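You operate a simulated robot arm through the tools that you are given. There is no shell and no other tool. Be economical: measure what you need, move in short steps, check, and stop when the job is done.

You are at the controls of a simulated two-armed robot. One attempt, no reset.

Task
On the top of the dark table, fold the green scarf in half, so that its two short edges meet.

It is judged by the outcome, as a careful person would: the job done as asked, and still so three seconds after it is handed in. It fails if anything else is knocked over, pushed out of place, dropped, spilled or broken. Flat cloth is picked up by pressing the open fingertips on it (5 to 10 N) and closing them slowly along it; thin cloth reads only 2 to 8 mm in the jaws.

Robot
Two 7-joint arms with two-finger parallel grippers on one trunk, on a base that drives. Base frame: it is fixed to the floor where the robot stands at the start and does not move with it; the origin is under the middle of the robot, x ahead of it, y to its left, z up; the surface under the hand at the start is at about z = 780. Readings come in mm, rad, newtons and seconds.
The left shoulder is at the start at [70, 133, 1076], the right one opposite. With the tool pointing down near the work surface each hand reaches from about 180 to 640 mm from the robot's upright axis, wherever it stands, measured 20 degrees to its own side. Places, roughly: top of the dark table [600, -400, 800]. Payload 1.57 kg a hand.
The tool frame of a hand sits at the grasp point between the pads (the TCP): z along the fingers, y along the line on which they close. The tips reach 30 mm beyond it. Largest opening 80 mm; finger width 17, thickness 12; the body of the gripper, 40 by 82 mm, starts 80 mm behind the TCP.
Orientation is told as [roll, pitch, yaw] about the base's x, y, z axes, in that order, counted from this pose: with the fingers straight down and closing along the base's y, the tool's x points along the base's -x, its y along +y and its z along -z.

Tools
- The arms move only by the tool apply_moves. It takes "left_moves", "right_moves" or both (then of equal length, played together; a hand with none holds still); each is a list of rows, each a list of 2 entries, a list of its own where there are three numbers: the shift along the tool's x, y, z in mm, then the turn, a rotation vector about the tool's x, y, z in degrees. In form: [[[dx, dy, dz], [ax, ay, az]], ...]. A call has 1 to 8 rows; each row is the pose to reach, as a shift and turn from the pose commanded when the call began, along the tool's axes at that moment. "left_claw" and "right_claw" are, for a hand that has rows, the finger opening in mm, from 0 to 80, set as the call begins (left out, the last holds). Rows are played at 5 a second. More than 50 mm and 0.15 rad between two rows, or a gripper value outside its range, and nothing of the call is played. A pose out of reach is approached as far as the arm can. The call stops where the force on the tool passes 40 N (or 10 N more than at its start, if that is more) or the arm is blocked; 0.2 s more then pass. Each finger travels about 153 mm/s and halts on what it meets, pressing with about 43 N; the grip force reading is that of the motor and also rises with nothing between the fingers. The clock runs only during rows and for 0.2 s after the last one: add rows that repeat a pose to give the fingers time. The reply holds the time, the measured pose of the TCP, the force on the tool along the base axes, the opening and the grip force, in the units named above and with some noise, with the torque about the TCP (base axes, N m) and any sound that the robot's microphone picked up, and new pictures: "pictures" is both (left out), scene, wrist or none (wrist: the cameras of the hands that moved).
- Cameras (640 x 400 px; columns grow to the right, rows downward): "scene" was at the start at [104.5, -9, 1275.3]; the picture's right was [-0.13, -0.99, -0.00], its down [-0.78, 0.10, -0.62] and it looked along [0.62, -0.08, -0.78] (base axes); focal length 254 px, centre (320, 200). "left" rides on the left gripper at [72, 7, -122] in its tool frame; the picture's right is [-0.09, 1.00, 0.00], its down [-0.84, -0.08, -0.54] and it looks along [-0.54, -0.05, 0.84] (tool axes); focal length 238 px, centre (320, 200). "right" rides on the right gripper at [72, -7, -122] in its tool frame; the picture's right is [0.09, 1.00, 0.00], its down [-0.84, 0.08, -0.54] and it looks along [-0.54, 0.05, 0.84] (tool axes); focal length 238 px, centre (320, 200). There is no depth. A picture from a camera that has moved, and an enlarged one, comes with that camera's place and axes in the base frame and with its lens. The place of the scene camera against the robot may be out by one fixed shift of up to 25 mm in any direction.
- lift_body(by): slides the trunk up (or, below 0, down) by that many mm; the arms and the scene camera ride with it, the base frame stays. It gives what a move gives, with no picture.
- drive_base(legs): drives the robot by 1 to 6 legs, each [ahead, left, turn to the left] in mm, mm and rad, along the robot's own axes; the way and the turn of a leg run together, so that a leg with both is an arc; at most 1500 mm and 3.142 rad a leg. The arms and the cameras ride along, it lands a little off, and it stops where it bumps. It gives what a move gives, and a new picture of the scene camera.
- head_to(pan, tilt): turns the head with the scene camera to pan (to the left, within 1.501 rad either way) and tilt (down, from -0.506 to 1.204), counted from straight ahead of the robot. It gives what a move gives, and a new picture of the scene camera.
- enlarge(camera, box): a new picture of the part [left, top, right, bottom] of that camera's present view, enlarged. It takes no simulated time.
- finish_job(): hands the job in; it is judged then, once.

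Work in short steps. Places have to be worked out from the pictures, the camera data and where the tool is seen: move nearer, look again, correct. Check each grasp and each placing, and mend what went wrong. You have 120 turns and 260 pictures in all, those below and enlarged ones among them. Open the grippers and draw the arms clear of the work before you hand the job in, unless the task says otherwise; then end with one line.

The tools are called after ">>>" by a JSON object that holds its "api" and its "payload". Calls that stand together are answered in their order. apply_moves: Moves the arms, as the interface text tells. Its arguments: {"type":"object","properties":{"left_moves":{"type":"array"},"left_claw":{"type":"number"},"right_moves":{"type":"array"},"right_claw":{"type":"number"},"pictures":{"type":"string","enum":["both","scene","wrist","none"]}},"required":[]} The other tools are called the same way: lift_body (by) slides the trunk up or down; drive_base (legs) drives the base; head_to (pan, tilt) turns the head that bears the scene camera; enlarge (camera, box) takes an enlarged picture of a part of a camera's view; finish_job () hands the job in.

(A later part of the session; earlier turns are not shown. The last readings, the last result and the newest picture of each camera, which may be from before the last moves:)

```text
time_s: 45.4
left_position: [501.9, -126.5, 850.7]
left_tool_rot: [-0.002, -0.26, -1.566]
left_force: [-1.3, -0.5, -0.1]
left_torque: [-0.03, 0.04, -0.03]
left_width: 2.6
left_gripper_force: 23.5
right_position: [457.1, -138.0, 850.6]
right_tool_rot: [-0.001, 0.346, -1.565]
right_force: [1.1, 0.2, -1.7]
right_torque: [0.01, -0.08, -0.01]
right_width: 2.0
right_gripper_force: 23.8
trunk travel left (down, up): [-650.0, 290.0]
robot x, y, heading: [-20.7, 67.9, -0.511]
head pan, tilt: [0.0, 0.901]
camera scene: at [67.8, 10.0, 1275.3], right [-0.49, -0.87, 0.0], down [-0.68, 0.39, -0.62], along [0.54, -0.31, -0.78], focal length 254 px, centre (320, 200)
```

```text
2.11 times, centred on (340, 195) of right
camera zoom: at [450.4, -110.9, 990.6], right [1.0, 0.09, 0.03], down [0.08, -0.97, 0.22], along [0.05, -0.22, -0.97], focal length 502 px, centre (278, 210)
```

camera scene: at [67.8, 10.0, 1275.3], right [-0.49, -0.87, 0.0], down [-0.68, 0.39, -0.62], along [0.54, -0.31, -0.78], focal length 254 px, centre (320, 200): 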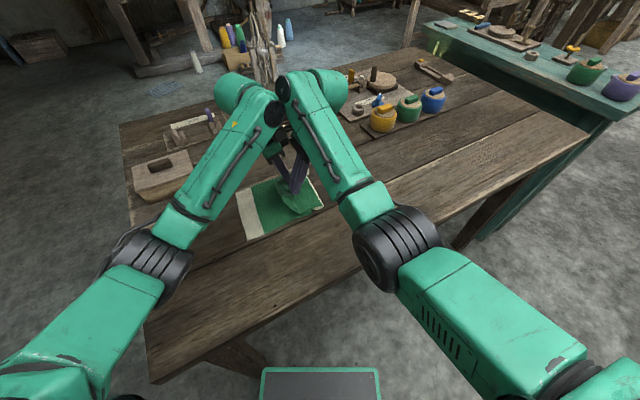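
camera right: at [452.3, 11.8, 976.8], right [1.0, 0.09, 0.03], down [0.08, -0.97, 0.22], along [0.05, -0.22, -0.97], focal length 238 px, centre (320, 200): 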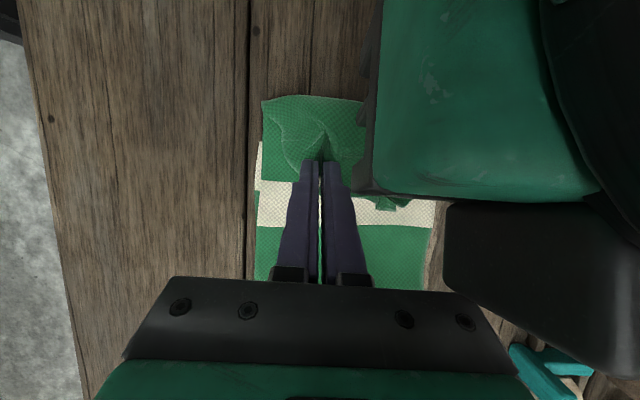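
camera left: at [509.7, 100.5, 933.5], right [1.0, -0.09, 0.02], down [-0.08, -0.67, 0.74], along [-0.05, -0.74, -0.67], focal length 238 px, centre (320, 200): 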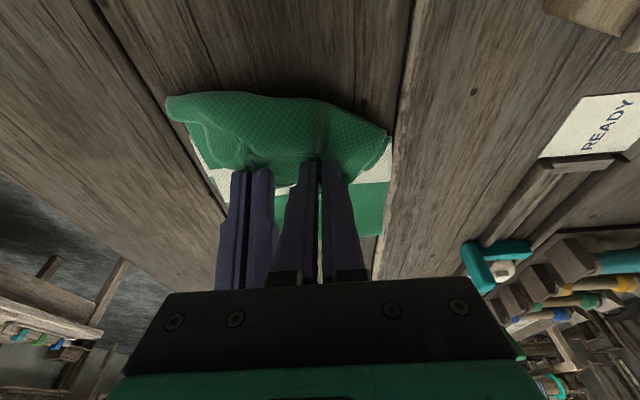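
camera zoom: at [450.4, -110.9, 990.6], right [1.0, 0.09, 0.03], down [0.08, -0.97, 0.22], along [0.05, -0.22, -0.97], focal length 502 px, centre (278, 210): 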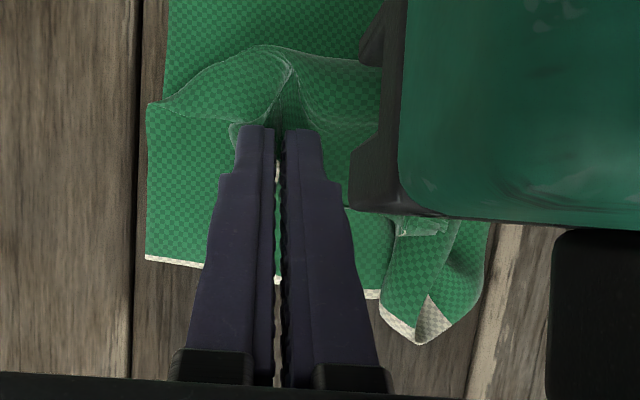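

The far side of the fold is twisted. I'll draw it back to re-flatten, spread the hands slightly so the edge is taut, and come forward again in the same way as the clean pass.

>>> {"api": "apply_moves", "payload": {"right_moves": [[[6, 0, -16.5], [0, 0, 0]], [[12, 0, -33], [0, 0, 0]], [[18, 0, -50], [0, 0, 0]]], "left_moves": [[[-4.5, 0, -17], [0, 0, 0]], [[-9, 0, -34], [0, 0, 0]], [[-13.5, 0, -51], [0, 0, 0]]], "pictures": "none"}}

>>> {"api": "drive_base", "payload": {"legs": [[101, -178, 0]]}}

>>> {"api": "apply_moves", "payload": {"right_moves": [[[-6, -3, 16.5], [0, 0, 0]], [[-14, -3, 38], [0, 0, 0]], [[-14, -3, 38], [0, 0, 0]]], "left_moves": [[[4.5, 3, 17], [0, 0, 0]], [[10.5, 3, 39.5], [0, 0, 0]], [[10.5, 3, 39.5], [0, 0, 0]]], "pictures": "wrist"}}

```text
time_s: 46.1
left_position: [501.9, -126.1, 902.1]
left_tool_rot: [-0.001, -0.259, -1.565]
left_force: [-1.0, 0.2, 0.4]
left_torque: [0.0, 0.07, -0.04]
left_width: 2.5
left_gripper_force: 23.7
right_position: [457.8, -139.3, 905.2]
right_tool_rot: [0.001, 0.349, -1.564]
right_force: [1.3, -0.7, -0.6]
right_torque: [0.01, -0.07, 0.03]
right_width: 2.0
right_gripper_force: 23.4
trunk travel left (down, up): [-650.0, 290.0]
robot x, y, heading: [-19.7, 71.8, -0.514]
head pan, tilt: [0.0, 0.901]
```

```text
time_s: 47.8
left_position: [501.5, -331.3, 902.5]
left_tool_rot: [0.0, -0.262, -1.565]
left_force: [-1.1, -0.2, -0.6]
left_torque: [-0.01, 0.04, -0.03]
left_width: 2.5
left_gripper_force: 23.8
right_position: [458.2, -343.5, 905.1]
right_tool_rot: [0.002, 0.348, -1.563]
right_force: [1.6, -0.4, -0.1]
right_torque: [0.04, -0.05, 0.0]
right_width: 2.3
right_gripper_force: 23.1
trunk travel left (down, up): [-650.0, 290.0]
robot x, y, heading: [-21.8, -139.3, -0.515]
head pan, tilt: [0.0, 0.901]
camera scene: at [66.3, -196.2, 1275.3], right [-0.49, -0.87, 0.0], down [-0.68, 0.39, -0.62], along [0.54, -0.31, -0.78], focal length 254 px, centre (320, 200)
```

scene: 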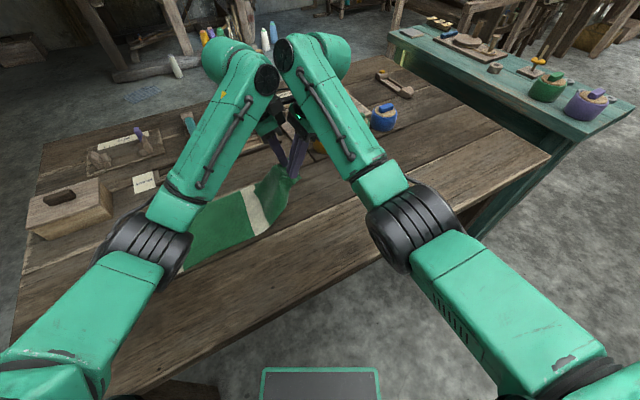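

```text
time_s: 48.6
left_position: [503.8, -330.9, 862.1]
left_tool_rot: [-0.001, -0.262, -1.567]
left_force: [-10.0, -2.3, 0.4]
left_torque: [-0.06, 0.32, -0.09]
left_width: 2.2
left_gripper_force: 24.3
right_position: [454.0, -343.6, 866.5]
right_tool_rot: [0.002, 0.348, -1.564]
right_force: [10.8, 1.5, 0.2]
right_torque: [0.08, -0.36, 0.06]
right_width: 2.4
right_gripper_force: 23.7
trunk travel left (down, up): [-650.0, 290.0]
robot x, y, heading: [-25.4, -138.0, -0.514]
head pan, tilt: [0.0, 0.901]
camera right: at [446.8, -317.3, 1004.2], right [0.99, 0.09, 0.04], down [0.08, -0.97, 0.22], along [0.05, -0.22, -0.97], focal length 238 px, centre (320, 200)
camera left: at [509.0, -227.3, 961.0], right [1.0, -0.09, 0.02], down [-0.07, -0.67, 0.74], along [-0.05, -0.74, -0.67], focal length 238 px, centre (320, 200)
```

right: 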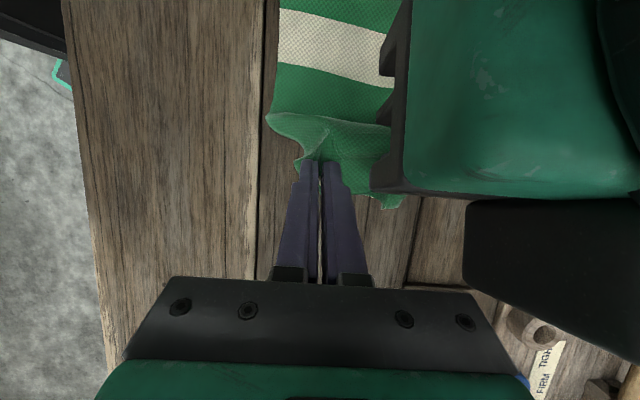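
left: 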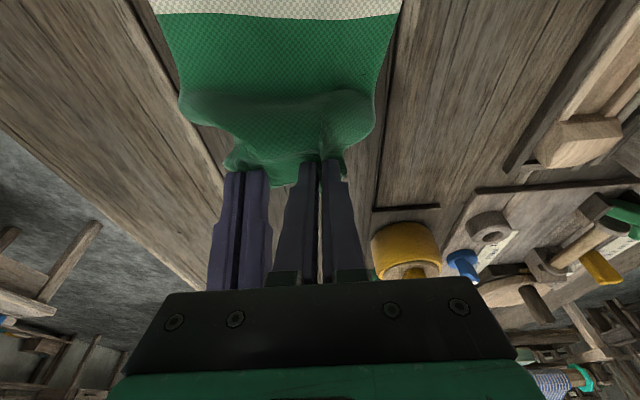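

It's flat again with the edge taut. I'll drive forward 200 mm.

>>> {"api": "drive_base", "payload": {"legs": [[-99, 174, 0]]}}

>>> {"api": "enlarge", "payload": {"camera": "right", "box": [160, 0, 480, 300]}}

>>> {"api": "enlarge", "payload": {"camera": "left", "box": [160, 60, 480, 260]}}

```text
time_s: 50.2
left_position: [504.0, -128.6, 862.2]
left_tool_rot: [-0.001, -0.26, -1.567]
left_force: [-12.7, -1.6, 0.5]
left_torque: [-0.12, 0.45, -0.13]
left_width: 2.6
left_gripper_force: 23.8
right_position: [454.0, -142.2, 864.3]
right_tool_rot: [0.001, 0.346, -1.564]
right_force: [12.8, 3.3, -0.3]
right_torque: [0.1, -0.41, 0.07]
right_width: 2.4
right_gripper_force: 23.7
trunk travel left (down, up): [-650.0, 290.0]
robot x, y, heading: [-24.3, 66.6, -0.517]
head pan, tilt: [0.0, 0.901]
camera scene: at [66.3, 6.1, 1275.3], right [-0.49, -0.87, 0.0], down [-0.68, 0.39, -0.62], along [0.54, -0.31, -0.78], focal length 254 px, centre (320, 200)
```

scene: 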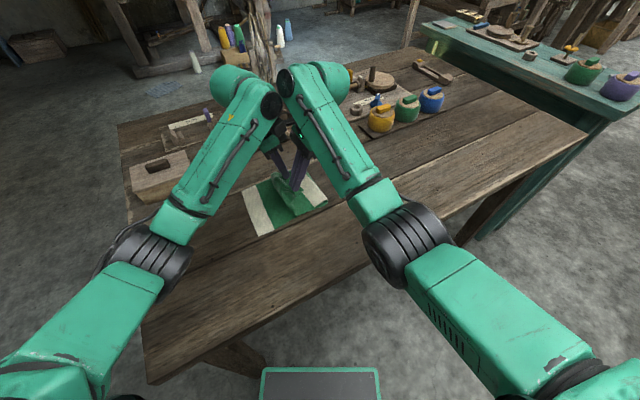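

```text
1.33 times, centred on (320, 150) of right
camera zoom: at [446.7, -116.1, 1004.1], right [1.0, 0.09, 0.03], down [0.08, -0.97, 0.22], along [0.05, -0.22, -0.97], focal length 318 px, centre (320, 267)
```

zoom: 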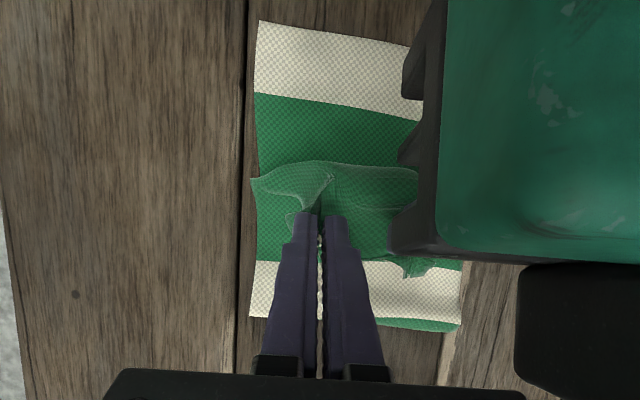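

```text
2.00 times, centred on (320, 160) of left
camera zoom: at [509.4, -25.9, 961.1], right [1.0, -0.09, 0.02], down [-0.07, -0.67, 0.74], along [-0.05, -0.74, -0.67], focal length 477 px, centre (320, 280)
```

zoom: 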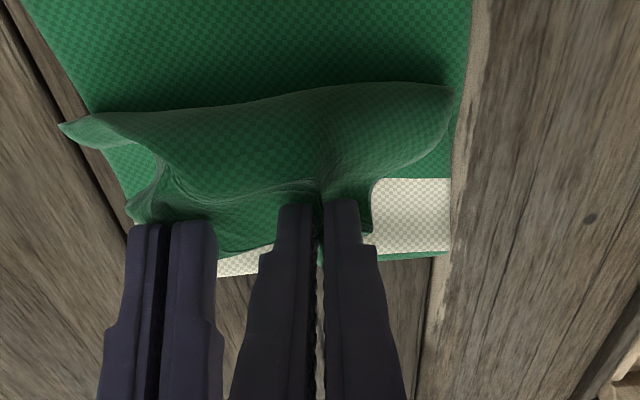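

It's clean now: fold line straight at y ≈ −208, bottom white edge at y ≈ −18. I'll release the right hand, lift it out, and bring it closed above the fold strip to pin it.

>>> {"api": "apply_moves", "payload": {"right_moves": [[[0, 0, 0], [0, 0, 0]], [[0, 0, 0], [0, 0, 0]], [[5, 0, -14], [0, 0, 0]], [[15.4, 0, -42.3], [0, 0, 0]], [[15.4, 0, -42.3], [0, 0, 0]]], "right_claw": 22, "pictures": "wrist"}}

>>> {"api": "apply_moves", "payload": {"right_moves": [[[-25, 10, -9], [0, 0, 0]], [[-49.8, 20, -18.1], [0, 0, 0]], [[-59, 20, 10], [0, 0, 0]], [[-68.6, 20, 33.6], [0, 0, 0]], [[-68.6, 20, 33.6], [0, 0, 0]]], "right_claw": 0, "pictures": "both"}}

```text
time_s: 51.1
left_position: [505.0, -131.9, 871.6]
left_tool_rot: [0.012, -0.278, -1.573]
left_force: [-0.3, 0.3, -0.2]
left_torque: [-0.01, 0.0, 0.02]
left_width: 2.4
left_gripper_force: 24.0
right_position: [449.4, -145.5, 880.9]
right_tool_rot: [-0.021, 0.346, -1.578]
right_force: [0.9, -0.3, -0.7]
right_torque: [0.06, -0.01, -0.02]
right_width: 21.9
right_gripper_force: 0.1
trunk travel left (down, up): [-650.0, 290.0]
robot x, y, heading: [-23.5, 66.5, -0.513]
head pan, tilt: [0.0, 0.901]
stopped in row 4 (right hand): the force on the tool passed its limit at 59 N (the readings are from after the stop); the commanded pose is now the measured one
camera right: at [445.4, -117.5, 1021.1], right [1.0, 0.09, 0.01], down [0.08, -0.97, 0.23], along [0.03, -0.22, -0.97], focal length 238 px, centre (320, 200)
```

right: 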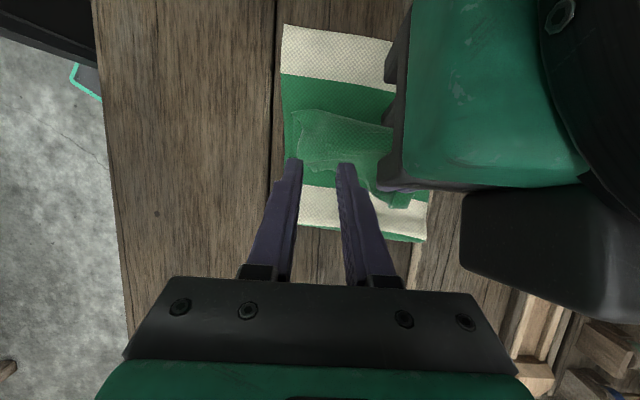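

```text
time_s: 52.3
left_position: [505.6, -131.4, 870.9]
left_tool_rot: [0.012, -0.278, -1.574]
left_force: [0.6, -0.5, 0.3]
left_torque: [0.01, 0.01, -0.01]
left_width: 2.2
left_gripper_force: 23.5
right_position: [468.0, -197.6, 825.7]
right_tool_rot: [-0.021, 0.342, -1.578]
right_force: [-0.2, 0.2, 0.0]
right_torque: [-0.02, -0.02, 0.02]
right_width: 0.0
right_gripper_force: 21.2
trunk travel left (down, up): [-650.0, 290.0]
robot x, y, heading: [-21.7, 65.8, -0.517]
head pan, tilt: [0.0, 0.901]
camera scene: at [66.0, 6.4, 1275.4], right [-0.49, -0.87, 0.0], down [-0.68, 0.39, -0.62], along [0.54, -0.31, -0.78], focal length 254 px, centre (320, 200)
camera right: at [462.8, -169.9, 966.1], right [1.0, 0.09, 0.01], down [0.08, -0.97, 0.23], along [0.03, -0.22, -0.97], focal length 238 px, centre (320, 200)
```

scene: 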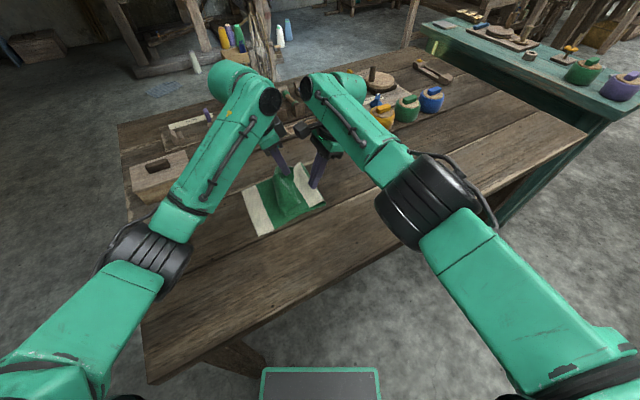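
right: 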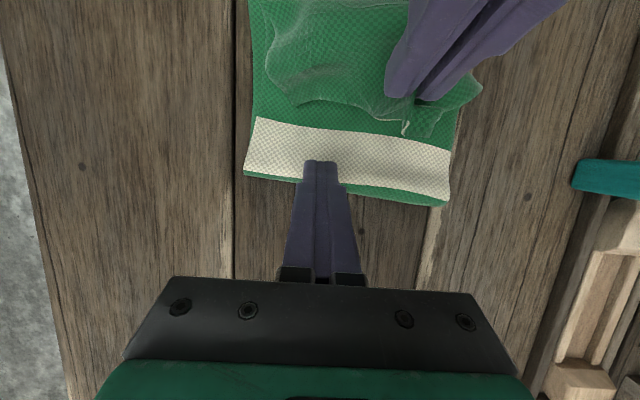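

The right fingertips are right above the fold strip. I'll centre them and press down gently.

>>> {"api": "apply_moves", "payload": {"right_moves": [[[0, 12, 0], [0, 0, 0]], [[-3.4, 12, 9.4], [0, 0, 0]], [[-4.1, 12, 11.3], [0, 0, 0]], [[-4.1, 12, 11.3], [0, 0, 0]]], "pictures": "wrist"}}

```text
time_s: 53.3
left_position: [504.9, -131.8, 871.1]
left_tool_rot: [0.011, -0.278, -1.573]
left_force: [-0.4, -0.6, 0.2]
left_torque: [0.02, -0.01, 0.04]
left_width: 2.3
left_gripper_force: 23.5
right_position: [468.2, -196.2, 827.8]
right_tool_rot: [-0.02, 0.348, -1.578]
right_force: [0.7, -0.9, 0.1]
right_torque: [0.01, -0.02, -0.02]
right_width: 0.1
right_gripper_force: 21.0
right hand out of reach, approached as far as the arm can: row 1, 2, 3, 4
trunk travel left (down, up): [-650.0, 290.0]
robot x, y, heading: [-22.0, 66.7, -0.515]
head pan, tilt: [0.0, 0.901]
camera right: at [463.0, -169.9, 966.0], right [1.0, 0.09, 0.01], down [0.08, -0.97, 0.23], along [0.03, -0.22, -0.97], focal length 238 px, centre (320, 200)
```

right: 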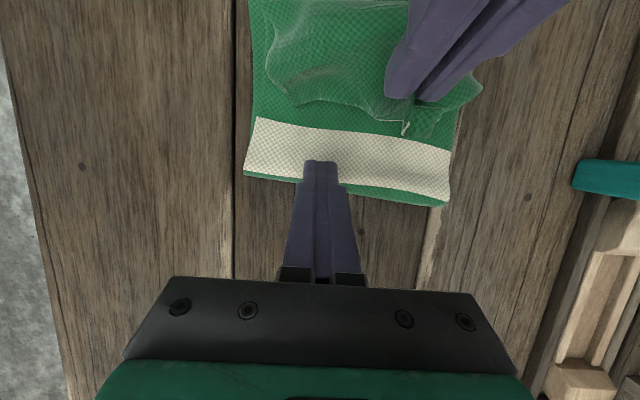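

That shift is out of reach for the right hand. I'll go straight down here instead, slightly nearer in x.

>>> {"api": "apply_moves", "payload": {"right_moves": [[[-3.4, -6, 9.4], [0, 0, 0]], [[-4.1, -6, 11.8], [0, 0, 0]], [[-4.1, -6, 11.8], [0, 0, 0]]], "pictures": "wrist"}}

```text
time_s: 54.1
left_position: [504.7, -130.6, 871.3]
left_tool_rot: [0.012, -0.277, -1.572]
left_force: [0.5, 0.1, -0.2]
left_torque: [0.02, -0.01, 0.0]
left_width: 2.3
left_gripper_force: 23.6
right_position: [461.1, -197.1, 815.2]
right_tool_rot: [-0.019, 0.345, -1.577]
right_force: [0.0, -0.9, 0.8]
right_torque: [-0.02, -0.01, 0.0]
right_width: 0.0
right_gripper_force: 21.1
trunk travel left (down, up): [-650.0, 290.0]
robot x, y, heading: [-21.7, 65.8, -0.514]
head pan, tilt: [0.0, 0.901]
camera right: at [457.1, -170.2, 954.2], right [1.0, 0.09, 0.01], down [0.08, -0.97, 0.23], along [0.03, -0.22, -0.97], focal length 238 px, centre (320, 200)
```

right: 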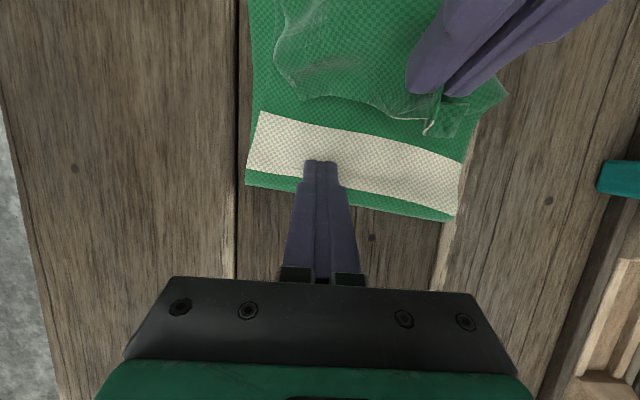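

That reached. A few mm more to press.

>>> {"api": "apply_moves", "payload": {"right_moves": [[[-0.7, 0, 1.9], [0, 0, 0]], [[-1.2, 0, 3.3], [0, 0, 0]], [[-1.2, 0, 3.3], [0, 0, 0]]], "pictures": "none"}}

```text
time_s: 54.9
left_position: [504.4, -131.3, 871.8]
left_tool_rot: [0.012, -0.278, -1.573]
left_force: [-0.4, 0.2, 0.0]
left_torque: [-0.01, 0.02, 0.05]
left_width: 2.7
left_gripper_force: 23.8
right_position: [461.1, -196.7, 813.4]
right_tool_rot: [-0.015, 0.345, -1.576]
right_force: [0.8, -2.4, 10.9]
right_torque: [-0.08, -0.07, 0.0]
right_width: 0.3
right_gripper_force: 21.0
trunk travel left (down, up): [-650.0, 290.0]
robot x, y, heading: [-25.5, 65.1, -0.518]
head pan, tilt: [0.0, 0.901]
```

Pinned at 11 N. Now the left hand pulls the edge over by 110 mm while descending.

>>> {"api": "apply_moves", "payload": {"left_moves": [[[20, 1, -3], [0, 0, 0]], [[39.8, 2, -6.2], [0, 0, 0]], [[60, 3, -4.5], [0, 0, 0]], [[82.4, 4, -2.7], [0, 0, 0]], [[100, 5, 2], [0, 0, 0]], [[116.2, 5, 6.4], [0, 0, 0]], [[116.2, 5, 6.4], [0, 0, 0]]], "pictures": "both"}}

>>> {"api": "enlarge", "payload": {"camera": "right", "box": [0, 0, 640, 400]}}

>>> {"api": "enlarge", "payload": {"camera": "scene", "box": [200, 120, 360, 260]}}

```text
time_s: 56.5
left_position: [509.6, -20.0, 835.3]
left_tool_rot: [0.013, -0.279, -1.573]
left_force: [-0.5, -0.2, 0.1]
left_torque: [0.02, 0.04, -0.02]
left_width: 2.5
left_gripper_force: 23.6
right_position: [459.7, -194.1, 813.3]
right_tool_rot: [-0.017, 0.344, -1.576]
right_force: [0.7, 2.8, 16.8]
right_torque: [0.12, -0.08, -0.03]
right_width: 0.0
right_gripper_force: 21.0
trunk travel left (down, up): [-650.0, 290.0]
robot x, y, heading: [-21.7, 66.7, -0.516]
head pan, tilt: [0.0, 0.901]
camera scene: at [63.7, 7.9, 1275.7], right [-0.49, -0.87, 0.0], down [-0.68, 0.39, -0.62], along [0.54, -0.31, -0.78], focal length 254 px, centre (320, 200)
camera left: at [514.3, 85.0, 932.1], right [1.0, -0.09, 0.04], down [-0.09, -0.66, 0.75], along [-0.04, -0.75, -0.66], focal length 238 px, centre (320, 200)
```

scene: 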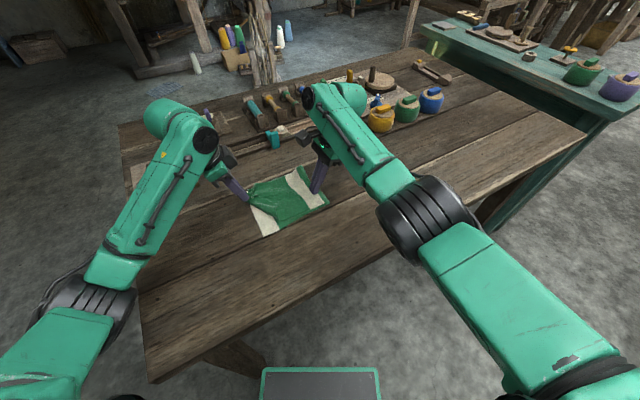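
left: 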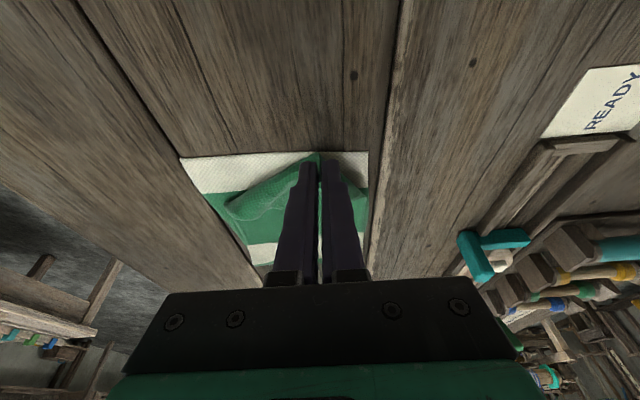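

```text
1.00 times, centred on (320, 200) of right (not enlarged: the box is as wide or as high as the picture)
camera zoom: at [455.3, -168.3, 951.9], right [1.0, 0.09, 0.02], down [0.08, -0.97, 0.23], along [0.03, -0.23, -0.97], focal length 238 px, centre (320, 200)
```

zoom: 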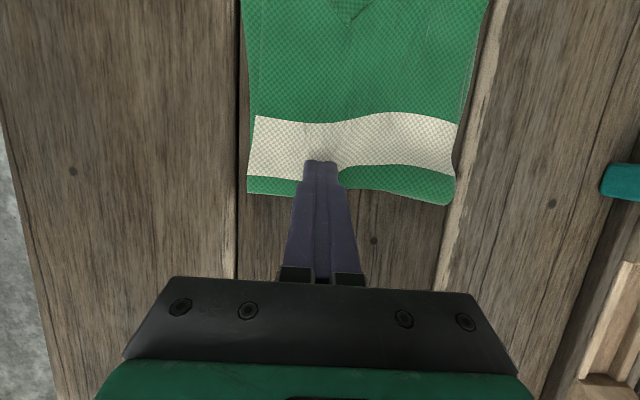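

```text
2.86 times, centred on (280, 190) of scene
camera zoom: at [63.7, 7.9, 1275.7], right [-0.49, -0.87, 0.0], down [-0.68, 0.39, -0.62], along [0.54, -0.31, -0.78], focal length 726 px, centre (434, 229)
```

zoom: 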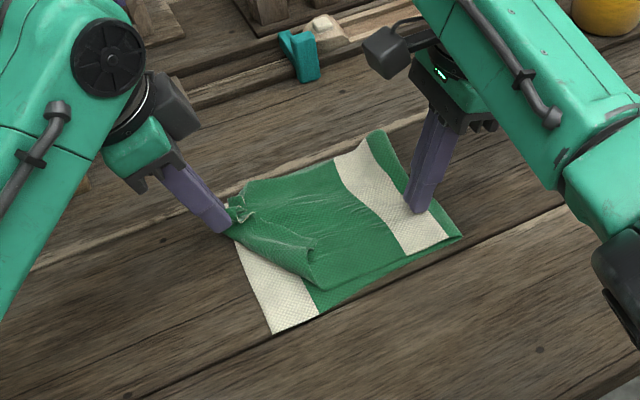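

Excellent: the fold is straight and the far half of the edge is over the white end. Only the near corner trails. I'll lower the left hand to press its part of the edge down.

>>> {"api": "apply_moves", "payload": {"left_moves": [[[2.4, 0, 8.2], [0, 0, 0]], [[4.7, 0, 16.3], [0, 0, 0]], [[4.7, 0, 16.3], [0, 0, 0]]], "pictures": "wrist"}}

```text
time_s: 57.3
left_position: [510.1, -19.3, 817.9]
left_tool_rot: [0.015, -0.281, -1.572]
left_force: [-0.4, -2.3, 1.7]
left_torque: [-0.1, 0.05, -0.03]
left_width: 2.2
left_gripper_force: 23.8
right_position: [459.8, -195.2, 812.5]
right_tool_rot: [-0.017, 0.343, -1.576]
right_force: [2.1, 2.5, 15.8]
right_torque: [0.17, -0.08, -0.04]
right_width: 0.1
right_gripper_force: 21.5
trunk travel left (down, up): [-650.0, 290.0]
robot x, y, heading: [-23.5, 67.2, -0.516]
head pan, tilt: [0.0, 0.901]
camera left: at [514.0, 84.9, 914.0], right [1.0, -0.09, 0.04], down [-0.09, -0.65, 0.75], along [-0.04, -0.75, -0.66], focal length 238 px, centre (320, 200)
```

left: 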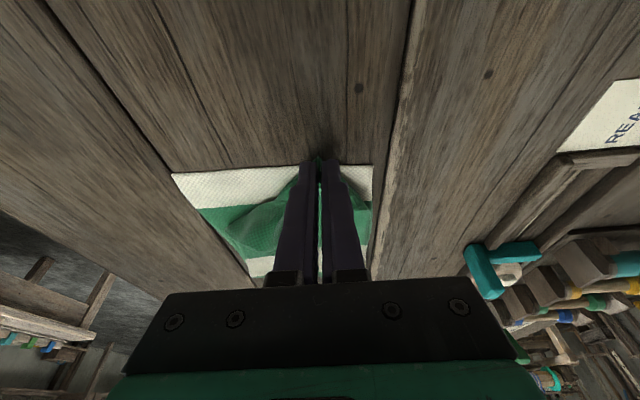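

The edge touches down. I'll press the left a touch more, then lift the right hand and move it over the trailing near corner to look.

>>> {"api": "apply_moves", "payload": {"left_moves": [[[0.4, 0, 1.3], [0, 0, 0]], [[0.4, 0, 1.3], [0, 0, 0]], [[0.4, 0, 1.3], [0, 0, 0]], [[0.4, 0, 1.3], [0, 0, 0]], [[0.4, 0, 1.3], [0, 0, 0]]], "right_moves": [[[10, 0, -28], [0, 0, 0]], [[20.5, -10, -56.4], [0, 0, 0]], [[60, -20, -42], [0, 0, 0]], [[100.4, -30, -27.3], [0, 0, 0]], [[100.4, -30, -27.3], [0, 0, 0]]], "right_claw": 36, "pictures": "both"}}

```text
time_s: 58.5
left_position: [510.8, -18.8, 813.6]
left_tool_rot: [0.011, -0.277, -1.571]
left_force: [0.0, 0.9, 3.7]
left_torque: [0.0, -0.01, 0.0]
left_width: 2.5
left_gripper_force: 24.1
right_position: [433.4, -111.9, 871.5]
right_tool_rot: [-0.018, 0.347, -1.577]
right_force: [0.1, -0.3, 0.5]
right_torque: [0.02, 0.02, -0.04]
right_width: 35.8
right_gripper_force: 0.0
trunk travel left (down, up): [-650.0, 290.0]
robot x, y, heading: [-26.1, 65.9, -0.517]
head pan, tilt: [0.0, 0.901]
camera scene: at [65.6, 5.6, 1275.4], right [-0.49, -0.87, 0.0], down [-0.68, 0.39, -0.62], along [0.54, -0.31, -0.78], focal length 254 px, centre (320, 200)
camera right: at [429.5, -84.3, 1010.0], right [1.0, 0.09, 0.01], down [0.08, -0.97, 0.23], along [0.03, -0.22, -0.97], focal length 238 px, centre (320, 200)
camera left: at [515.2, 83.8, 912.0], right [1.0, -0.09, 0.04], down [-0.08, -0.66, 0.75], along [-0.04, -0.75, -0.66], focal length 238 px, centre (320, 200)
```

scene: 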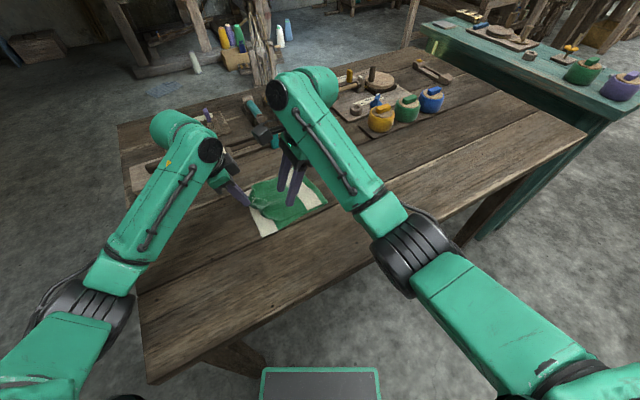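
right: 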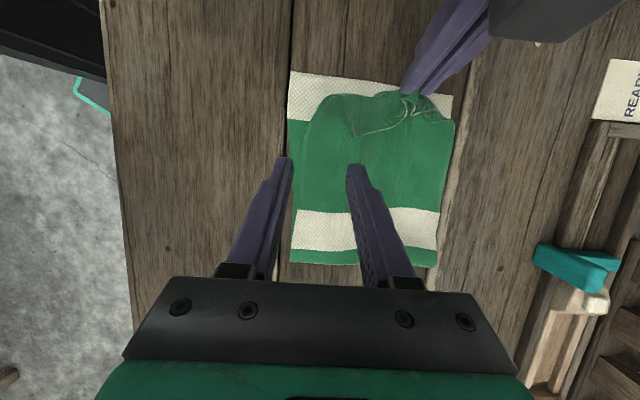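
left: 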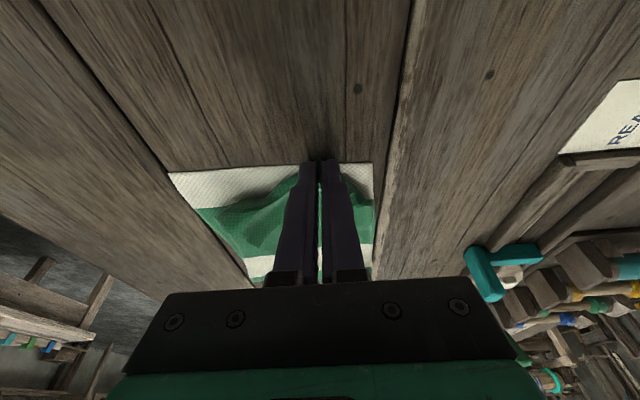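

Very close. Let me zoom in on the edge region to see how the near corner lies.

>>> {"api": "enlarge", "payload": {"camera": "right", "box": [270, 50, 480, 180]}}

>>> {"api": "enlarge", "payload": {"camera": "scene", "box": [230, 160, 340, 250]}}

```text
3.05 times, centred on (375, 115) of right
camera zoom: at [429.5, -84.3, 1010.0], right [1.0, 0.09, 0.01], down [0.08, -0.97, 0.23], along [0.03, -0.22, -0.97], focal length 726 px, centre (152, 459)
```

zoom: 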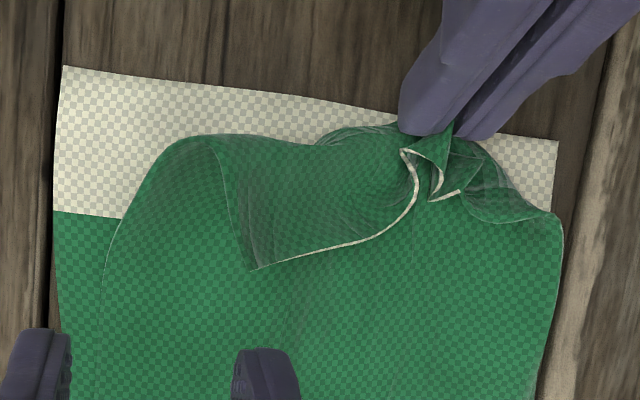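

```text
4.44 times, centred on (285, 205) of scene
camera zoom: at [65.6, 5.6, 1275.4], right [-0.49, -0.87, 0.0], down [-0.68, 0.39, -0.62], along [0.54, -0.31, -0.78], focal length 1129 px, centre (476, 178)
```

zoom: 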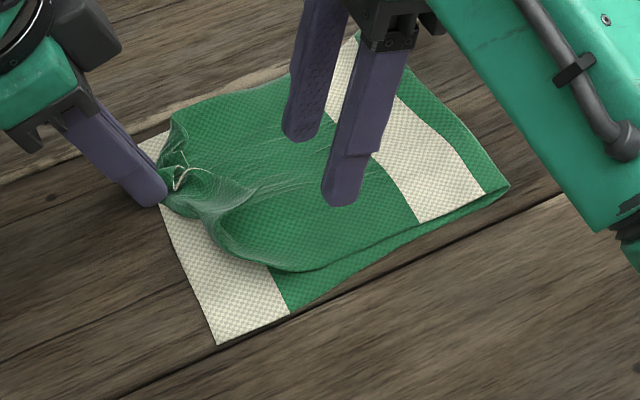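

The strip of edge near the corner is folded back, with the corner lying at about (461,−74) instead of (404,−23). I'll use the closed right fingertips, tilted toward +y, like a spatula: come low from behind the flap and push it forward and out.

>>> {"api": "apply_moves", "payload": {"right_moves": [[[-5, 18, 20], [0, 0, 0]], [[-9.9, 37, 39], [0, 0, 0]], [[-14.9, 37, 52.6], [0, 0, 0]], [[-14.9, 37, 52.6], [0, 0, 0]]], "right_claw": 0, "pictures": "wrist"}}

```text
time_s: 59.5
left_position: [509.8, -19.9, 814.5]
left_tool_rot: [0.012, -0.277, -1.571]
left_force: [-0.4, 0.2, 2.7]
left_torque: [-0.05, 0.01, 0.0]
left_width: 2.6
left_gripper_force: 23.9
right_position: [468.7, -106.6, 816.8]
right_tool_rot: [-0.019, 0.345, -1.576]
right_force: [0.3, -0.1, 0.7]
right_torque: [0.01, 0.01, -0.03]
right_width: 0.0
right_gripper_force: 21.4
trunk travel left (down, up): [-650.0, 290.0]
robot x, y, heading: [-22.6, 65.4, -0.511]
head pan, tilt: [0.0, 0.901]
camera right: at [464.4, -79.8, 956.3], right [1.0, 0.09, 0.01], down [0.08, -0.97, 0.23], along [0.03, -0.22, -0.97], focal length 238 px, centre (320, 200)
```

right: 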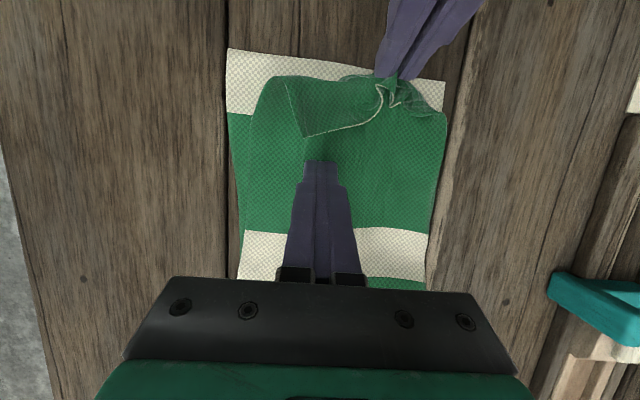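

The tips are right behind the corner. I'll push forward low, then outward toward the near corner with a slight rise.

>>> {"api": "apply_moves", "payload": {"right_moves": [[[4, 0, 3.6], [0, 0, 0]], [[18.1, -5, 8.7], [0, 0, 0]], [[32.9, -12, 12], [0, 0, 0]], [[49, -22, 11.5], [0, 0, 0]], [[62.4, -35, 9.9], [0, 0, 0]], [[72.5, -48, 11.5], [0, 0, 0]], [[72.5, -48, 11.5], [0, 0, 0]]], "pictures": "wrist"}}

>>> {"api": "enlarge", "payload": {"camera": "scene", "box": [230, 160, 340, 250]}}

```text
time_s: 61.3
left_position: [510.5, -20.2, 814.1]
left_tool_rot: [0.013, -0.278, -1.572]
left_force: [-0.4, 1.0, 2.9]
left_torque: [-0.02, 0.05, -0.02]
left_width: 2.4
left_gripper_force: 23.4
right_position: [425.3, -72.7, 828.1]
right_tool_rot: [-0.017, 0.299, -1.631]
right_force: [0.6, 0.0, 0.3]
right_torque: [0.02, 0.03, 0.0]
right_width: 0.0
right_gripper_force: 21.1
trunk travel left (down, up): [-650.0, 290.0]
robot x, y, heading: [-24.2, 66.6, -0.515]
head pan, tilt: [0.0, 0.901]
stopped in row 7 (right hand): the arm was blocked; the commanded pose is now the measured one
camera right: at [422.4, -39.6, 965.8], right [1.0, 0.03, 0.01], down [0.03, -0.96, 0.27], along [0.02, -0.27, -0.96], focal length 238 px, centre (320, 200)
```

right: 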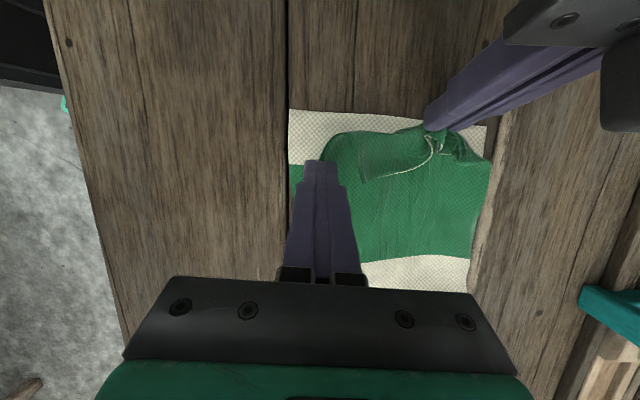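

```text
4.44 times, centred on (285, 205) of scene
camera zoom: at [65.8, 5.7, 1275.3], right [-0.49, -0.87, 0.0], down [-0.68, 0.39, -0.62], along [0.54, -0.31, -0.78], focal length 1129 px, centre (476, 178)
```

zoom: 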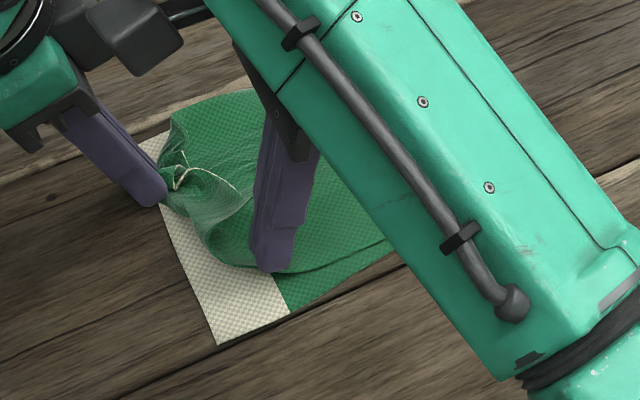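

The tip slid past the flap without hooking it. Instead I'll pin the layers with the right hand at mid-scarf, then release the left hand and use it to re-grip and place the corner.

>>> {"api": "apply_moves", "payload": {"right_moves": [[[10.3, 0, -33.4], [0, 0, 0]], [[-30, 17, -46], [0, 0, 0]], [[-72, 35, -59], [0, 0, 0]], [[-80, 35, -33], [0, 0, 0]], [[-86, 35, -13.5], [0, 0, 0]], [[-86, 35, -13.5], [0, 0, 0]]], "pictures": "wrist"}}

```text
time_s: 62.7
left_position: [510.8, -19.9, 814.8]
left_tool_rot: [0.014, -0.277, -1.573]
left_force: [0.6, 0.0, 2.9]
left_torque: [-0.07, 0.02, -0.02]
left_width: 2.2
left_gripper_force: 24.2
right_position: [455.1, -155.7, 813.4]
right_tool_rot: [-0.018, 0.303, -1.625]
right_force: [0.3, -0.1, 1.6]
right_torque: [-0.01, 0.03, 0.02]
right_width: 0.0
right_gripper_force: 20.9
trunk travel left (down, up): [-650.0, 290.0]
robot x, y, heading: [-19.9, 68.1, -0.519]
head pan, tilt: [0.0, 0.901]
camera right: at [451.3, -122.8, 951.2], right [1.0, 0.04, 0.01], down [0.03, -0.96, 0.27], along [0.02, -0.26, -0.96], focal length 238 px, centre (320, 200)
```

right: 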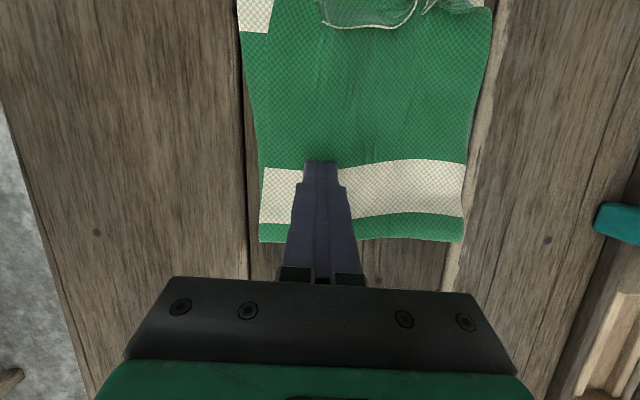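

The right is in light contact at mid-scarf. I'll press it 1.5 mm more to pin, then open the left hand and draw it back along its own axis.

>>> {"api": "apply_moves", "payload": {"right_moves": [[[-0.4, 0, 1.4], [0, 0, 0]], [[-0.4, 0, 1.4], [0, 0, 0]], [[-0.4, 0, 1.4], [0, 0, 0]], [[-0.4, 0, 1.4], [0, 0, 0]], [[-0.4, 0, 1.4], [0, 0, 0]], [[-0.4, 0, 1.4], [0, 0, 0]]], "left_moves": [[[0, 0, 0], [0, 0, 0]], [[0, 0, 0], [0, 0, 0]], [[0, 0, -3], [0, 0, 0]], [[0, 0, -20], [0, 0, 0]], [[0, 0, -50], [0, 0, 0]], [[0, 0, -50], [0, 0, 0]]], "left_claw": 24, "pictures": "both"}}

>>> {"api": "enlarge", "payload": {"camera": "scene", "box": [230, 160, 340, 250]}}

```text
time_s: 64.1
left_position: [509.6, -7.7, 863.2]
left_tool_rot: [0.012, -0.28, -1.572]
left_force: [0.3, 0.1, -0.4]
left_torque: [-0.01, -0.01, 0.02]
left_width: 23.9
left_gripper_force: 0.1
right_position: [453.8, -155.6, 812.7]
right_tool_rot: [-0.017, 0.305, -1.624]
right_force: [-0.1, -0.8, 6.7]
right_torque: [-0.03, -0.06, 0.0]
right_width: 0.2
right_gripper_force: 21.3
trunk travel left (down, up): [-650.0, 290.0]
robot x, y, heading: [-23.8, 70.0, -0.514]
head pan, tilt: [0.0, 0.901]
camera scene: at [65.2, 6.2, 1275.4], right [-0.49, -0.87, 0.0], down [-0.68, 0.39, -0.62], along [0.54, -0.31, -0.78], focal length 254 px, centre (320, 200)
camera right: at [451.2, -122.7, 950.9], right [1.0, 0.04, 0.01], down [0.03, -0.96, 0.27], along [0.02, -0.27, -0.96], focal length 238 px, centre (320, 200)
camera left: at [514.5, 97.6, 960.2], right [1.0, -0.09, 0.04], down [-0.09, -0.66, 0.75], along [-0.04, -0.75, -0.66], focal length 238 px, centre (320, 200)
```

scene: 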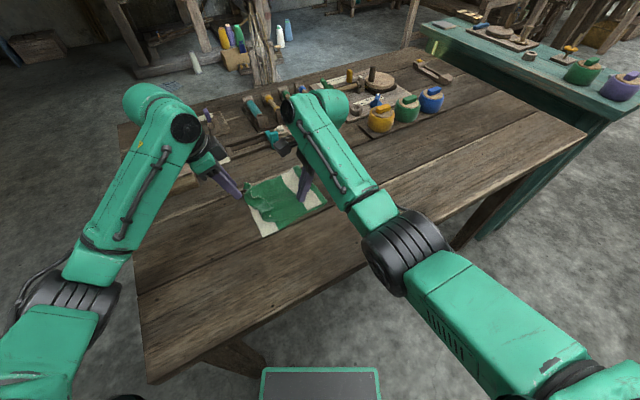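
right: 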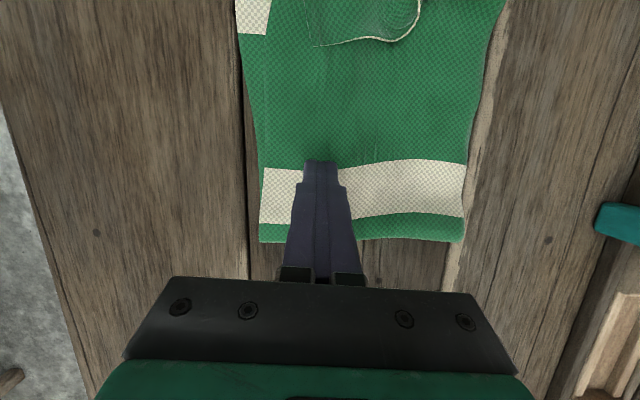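
left: 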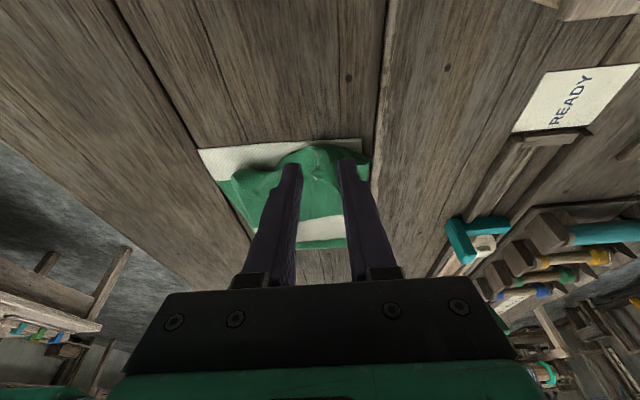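

```text
4.44 times, centred on (285, 205) of scene
camera zoom: at [65.2, 6.2, 1275.4], right [-0.49, -0.87, 0.0], down [-0.68, 0.39, -0.62], along [0.54, -0.31, -0.78], focal length 1129 px, centre (476, 178)
```

zoom: 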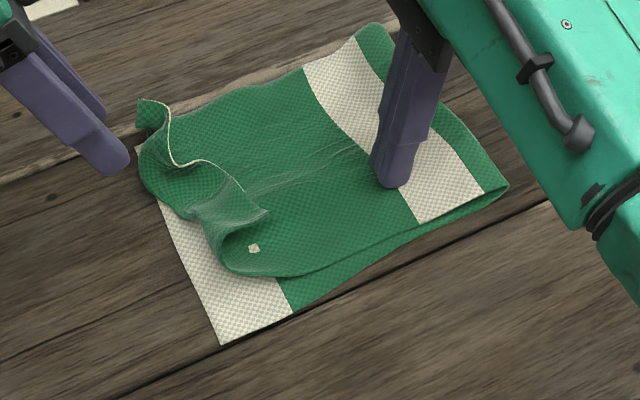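

Released cleanly, the edge strip is just curled back, with its edge around y −80 to −48. I'll stand the left hand vertical, open it to about 50 mm, place it behind the curl, and push the curl forward.

>>> {"api": "apply_moves", "payload": {"left_moves": [[[0, 0, -20], [0, 5, 0]], [[-30, -10, -10], [0, 8, 0]], [[-61, -20, 3], [0, 12, 0]], [[-91.2, -30, 15.6], [0, 16, 0]], [[-91.2, -30, 15.6], [0, 16, 0]]], "left_claw": 50, "pictures": "wrist"}}

```text
time_s: 65.2
left_position: [484.3, -89.9, 873.1]
left_tool_rot: [0.014, 0.004, -1.562]
left_force: [-2.2, 5.8, 1.2]
left_torque: [-0.56, -0.16, -0.18]
left_width: 50.2
left_gripper_force: 0.2
right_position: [453.4, -162.9, 814.2]
right_tool_rot: [-0.018, 0.298, -1.641]
right_force: [0.6, -5.5, 6.9]
right_torque: [0.75, 0.4, -0.13]
right_width: 0.2
right_gripper_force: 20.9
trunk travel left (down, up): [-650.0, 290.0]
robot x, y, heading: [-23.7, 69.2, -0.516]
head pan, tilt: [0.0, 0.901]
stopped in row 5 (left hand): the force on the tool passed its limit at 53 N (the readings are from after the stop); the commanded pose is now the measured one
camera left: at [488.6, -16.9, 995.3], right [1.0, -0.08, 0.01], down [-0.08, -0.84, 0.54], along [-0.03, -0.54, -0.84], focal length 238 px, centre (320, 200)
```

left: 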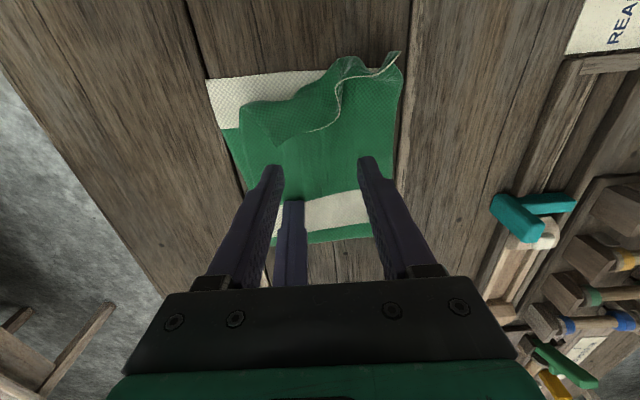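

The left is touching the right arm. I'll ease the left back 12 mm and withdraw the right hand upward and toward −y, since the pin isn't needed for this.

>>> {"api": "apply_moves", "payload": {"left_moves": [[[12, 0, 0], [0, 0, 0]], [[12, 0, 0], [0, 0, 0]], [[12, 0, 0], [0, 0, 0]], [[12, 0, 0], [0, 0, 0]], [[12, 0, 0], [0, 0, 0]]], "right_moves": [[[0, 0, 0], [0, 0, 0]], [[3, 0, -20], [0, 0, 0]], [[-20, 0, -50], [0, 0, 0]], [[-55, -10, -80], [0, 0, 0]], [[-90, -20, -100], [0, 0, 0]]], "pictures": "scene"}}

```text
time_s: 66.3
left_position: [484.8, -80.5, 872.7]
left_tool_rot: [0.014, 0.008, -1.562]
left_force: [-0.2, -0.6, -0.9]
left_torque: [0.02, -0.01, 0.0]
left_width: 50.1
left_gripper_force: 0.2
right_position: [425.7, -279.9, 882.2]
right_tool_rot: [-0.021, 0.302, -1.638]
right_force: [-0.2, -0.8, -0.1]
right_torque: [0.02, -0.01, 0.0]
right_width: 0.0
right_gripper_force: 20.9
trunk travel left (down, up): [-650.0, 290.0]
robot x, y, heading: [-22.2, 72.4, -0.512]
head pan, tilt: [0.0, 0.901]
camera scene: at [65.4, 4.3, 1275.3], right [-0.49, -0.87, 0.0], down [-0.68, 0.39, -0.62], along [0.54, -0.3, -0.78], focal length 254 px, centre (320, 200)
```

scene: 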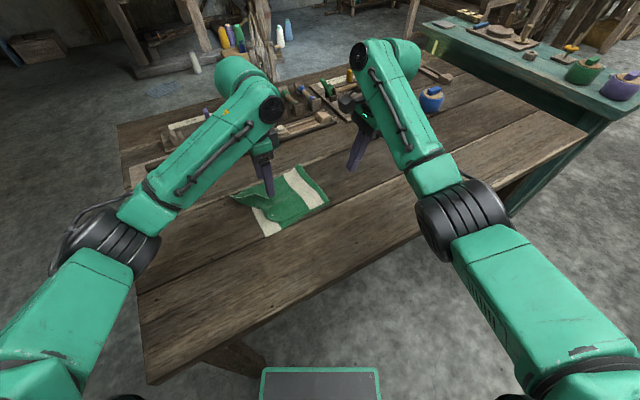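

Clear. Now I'll place the left fingers behind the curl (tips at y ≈ −108) and lower them to just above the upper layer.

>>> {"api": "apply_moves", "payload": {"left_moves": [[[-28, -3, 0], [0, 0, 0]], [[-28, -3, 28], [0, 0, 0]], [[-28, -3, 53], [0, 0, 0]], [[-28, -3, 53], [0, 0, 0]]], "pictures": "wrist"}}

```text
time_s: 67.3
left_position: [483.1, -105.8, 818.6]
left_tool_rot: [0.014, 0.005, -1.561]
left_force: [-0.3, -0.8, 1.0]
left_torque: [0.02, -0.03, 0.01]
left_width: 50.1
left_gripper_force: 0.0
right_position: [427.1, -276.8, 881.5]
right_tool_rot: [-0.022, 0.301, -1.641]
right_force: [-0.5, 0.0, -0.9]
right_torque: [0.03, 0.02, 0.0]
right_width: 0.0
right_gripper_force: 20.8
trunk travel left (down, up): [-650.0, 290.0]
robot x, y, heading: [-20.9, 68.4, -0.517]
head pan, tilt: [0.0, 0.901]
camera left: at [487.4, -34.2, 940.3], right [1.0, -0.08, 0.01], down [-0.08, -0.84, 0.54], along [-0.03, -0.54, -0.84], focal length 238 px, centre (320, 200)
```

left: 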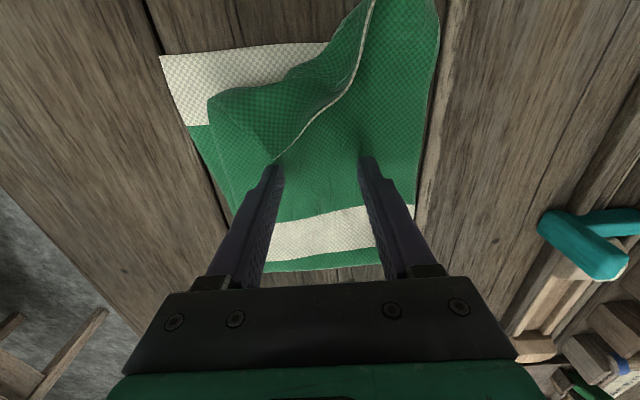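

The near finger is right behind the corner. I'll push forward 35 mm.

>>> {"api": "apply_moves", "payload": {"left_moves": [[[12, 0, 0.5], [0, 0, 0]], [[24, 0, 0.5], [0, 0, 0]], [[36, 0, 0.5], [0, 0, 0]], [[36, 0, 0.5], [0, 0, 0]]], "pictures": "wrist"}}

```text
time_s: 68.3
left_position: [483.4, -70.4, 819.4]
left_tool_rot: [0.013, 0.005, -1.562]
left_force: [-0.1, 0.0, 0.7]
left_torque: [0.03, -0.03, 0.01]
left_width: 49.9
left_gripper_force: 0.1
right_position: [426.8, -276.4, 881.7]
right_tool_rot: [-0.022, 0.301, -1.64]
right_force: [-0.2, 0.1, -0.5]
right_torque: [-0.02, 0.0, 0.02]
right_width: 0.0
right_gripper_force: 21.1
trunk travel left (down, up): [-650.0, 290.0]
robot x, y, heading: [-22.6, 68.8, -0.523]
head pan, tilt: [0.0, 0.901]
camera left: at [487.8, 2.4, 940.6], right [1.0, -0.08, 0.01], down [-0.08, -0.84, 0.54], along [-0.03, -0.54, -0.84], focal length 238 px, centre (320, 200)
```

left: 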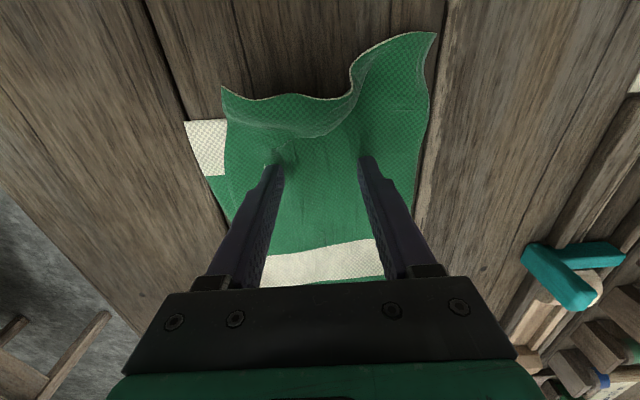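

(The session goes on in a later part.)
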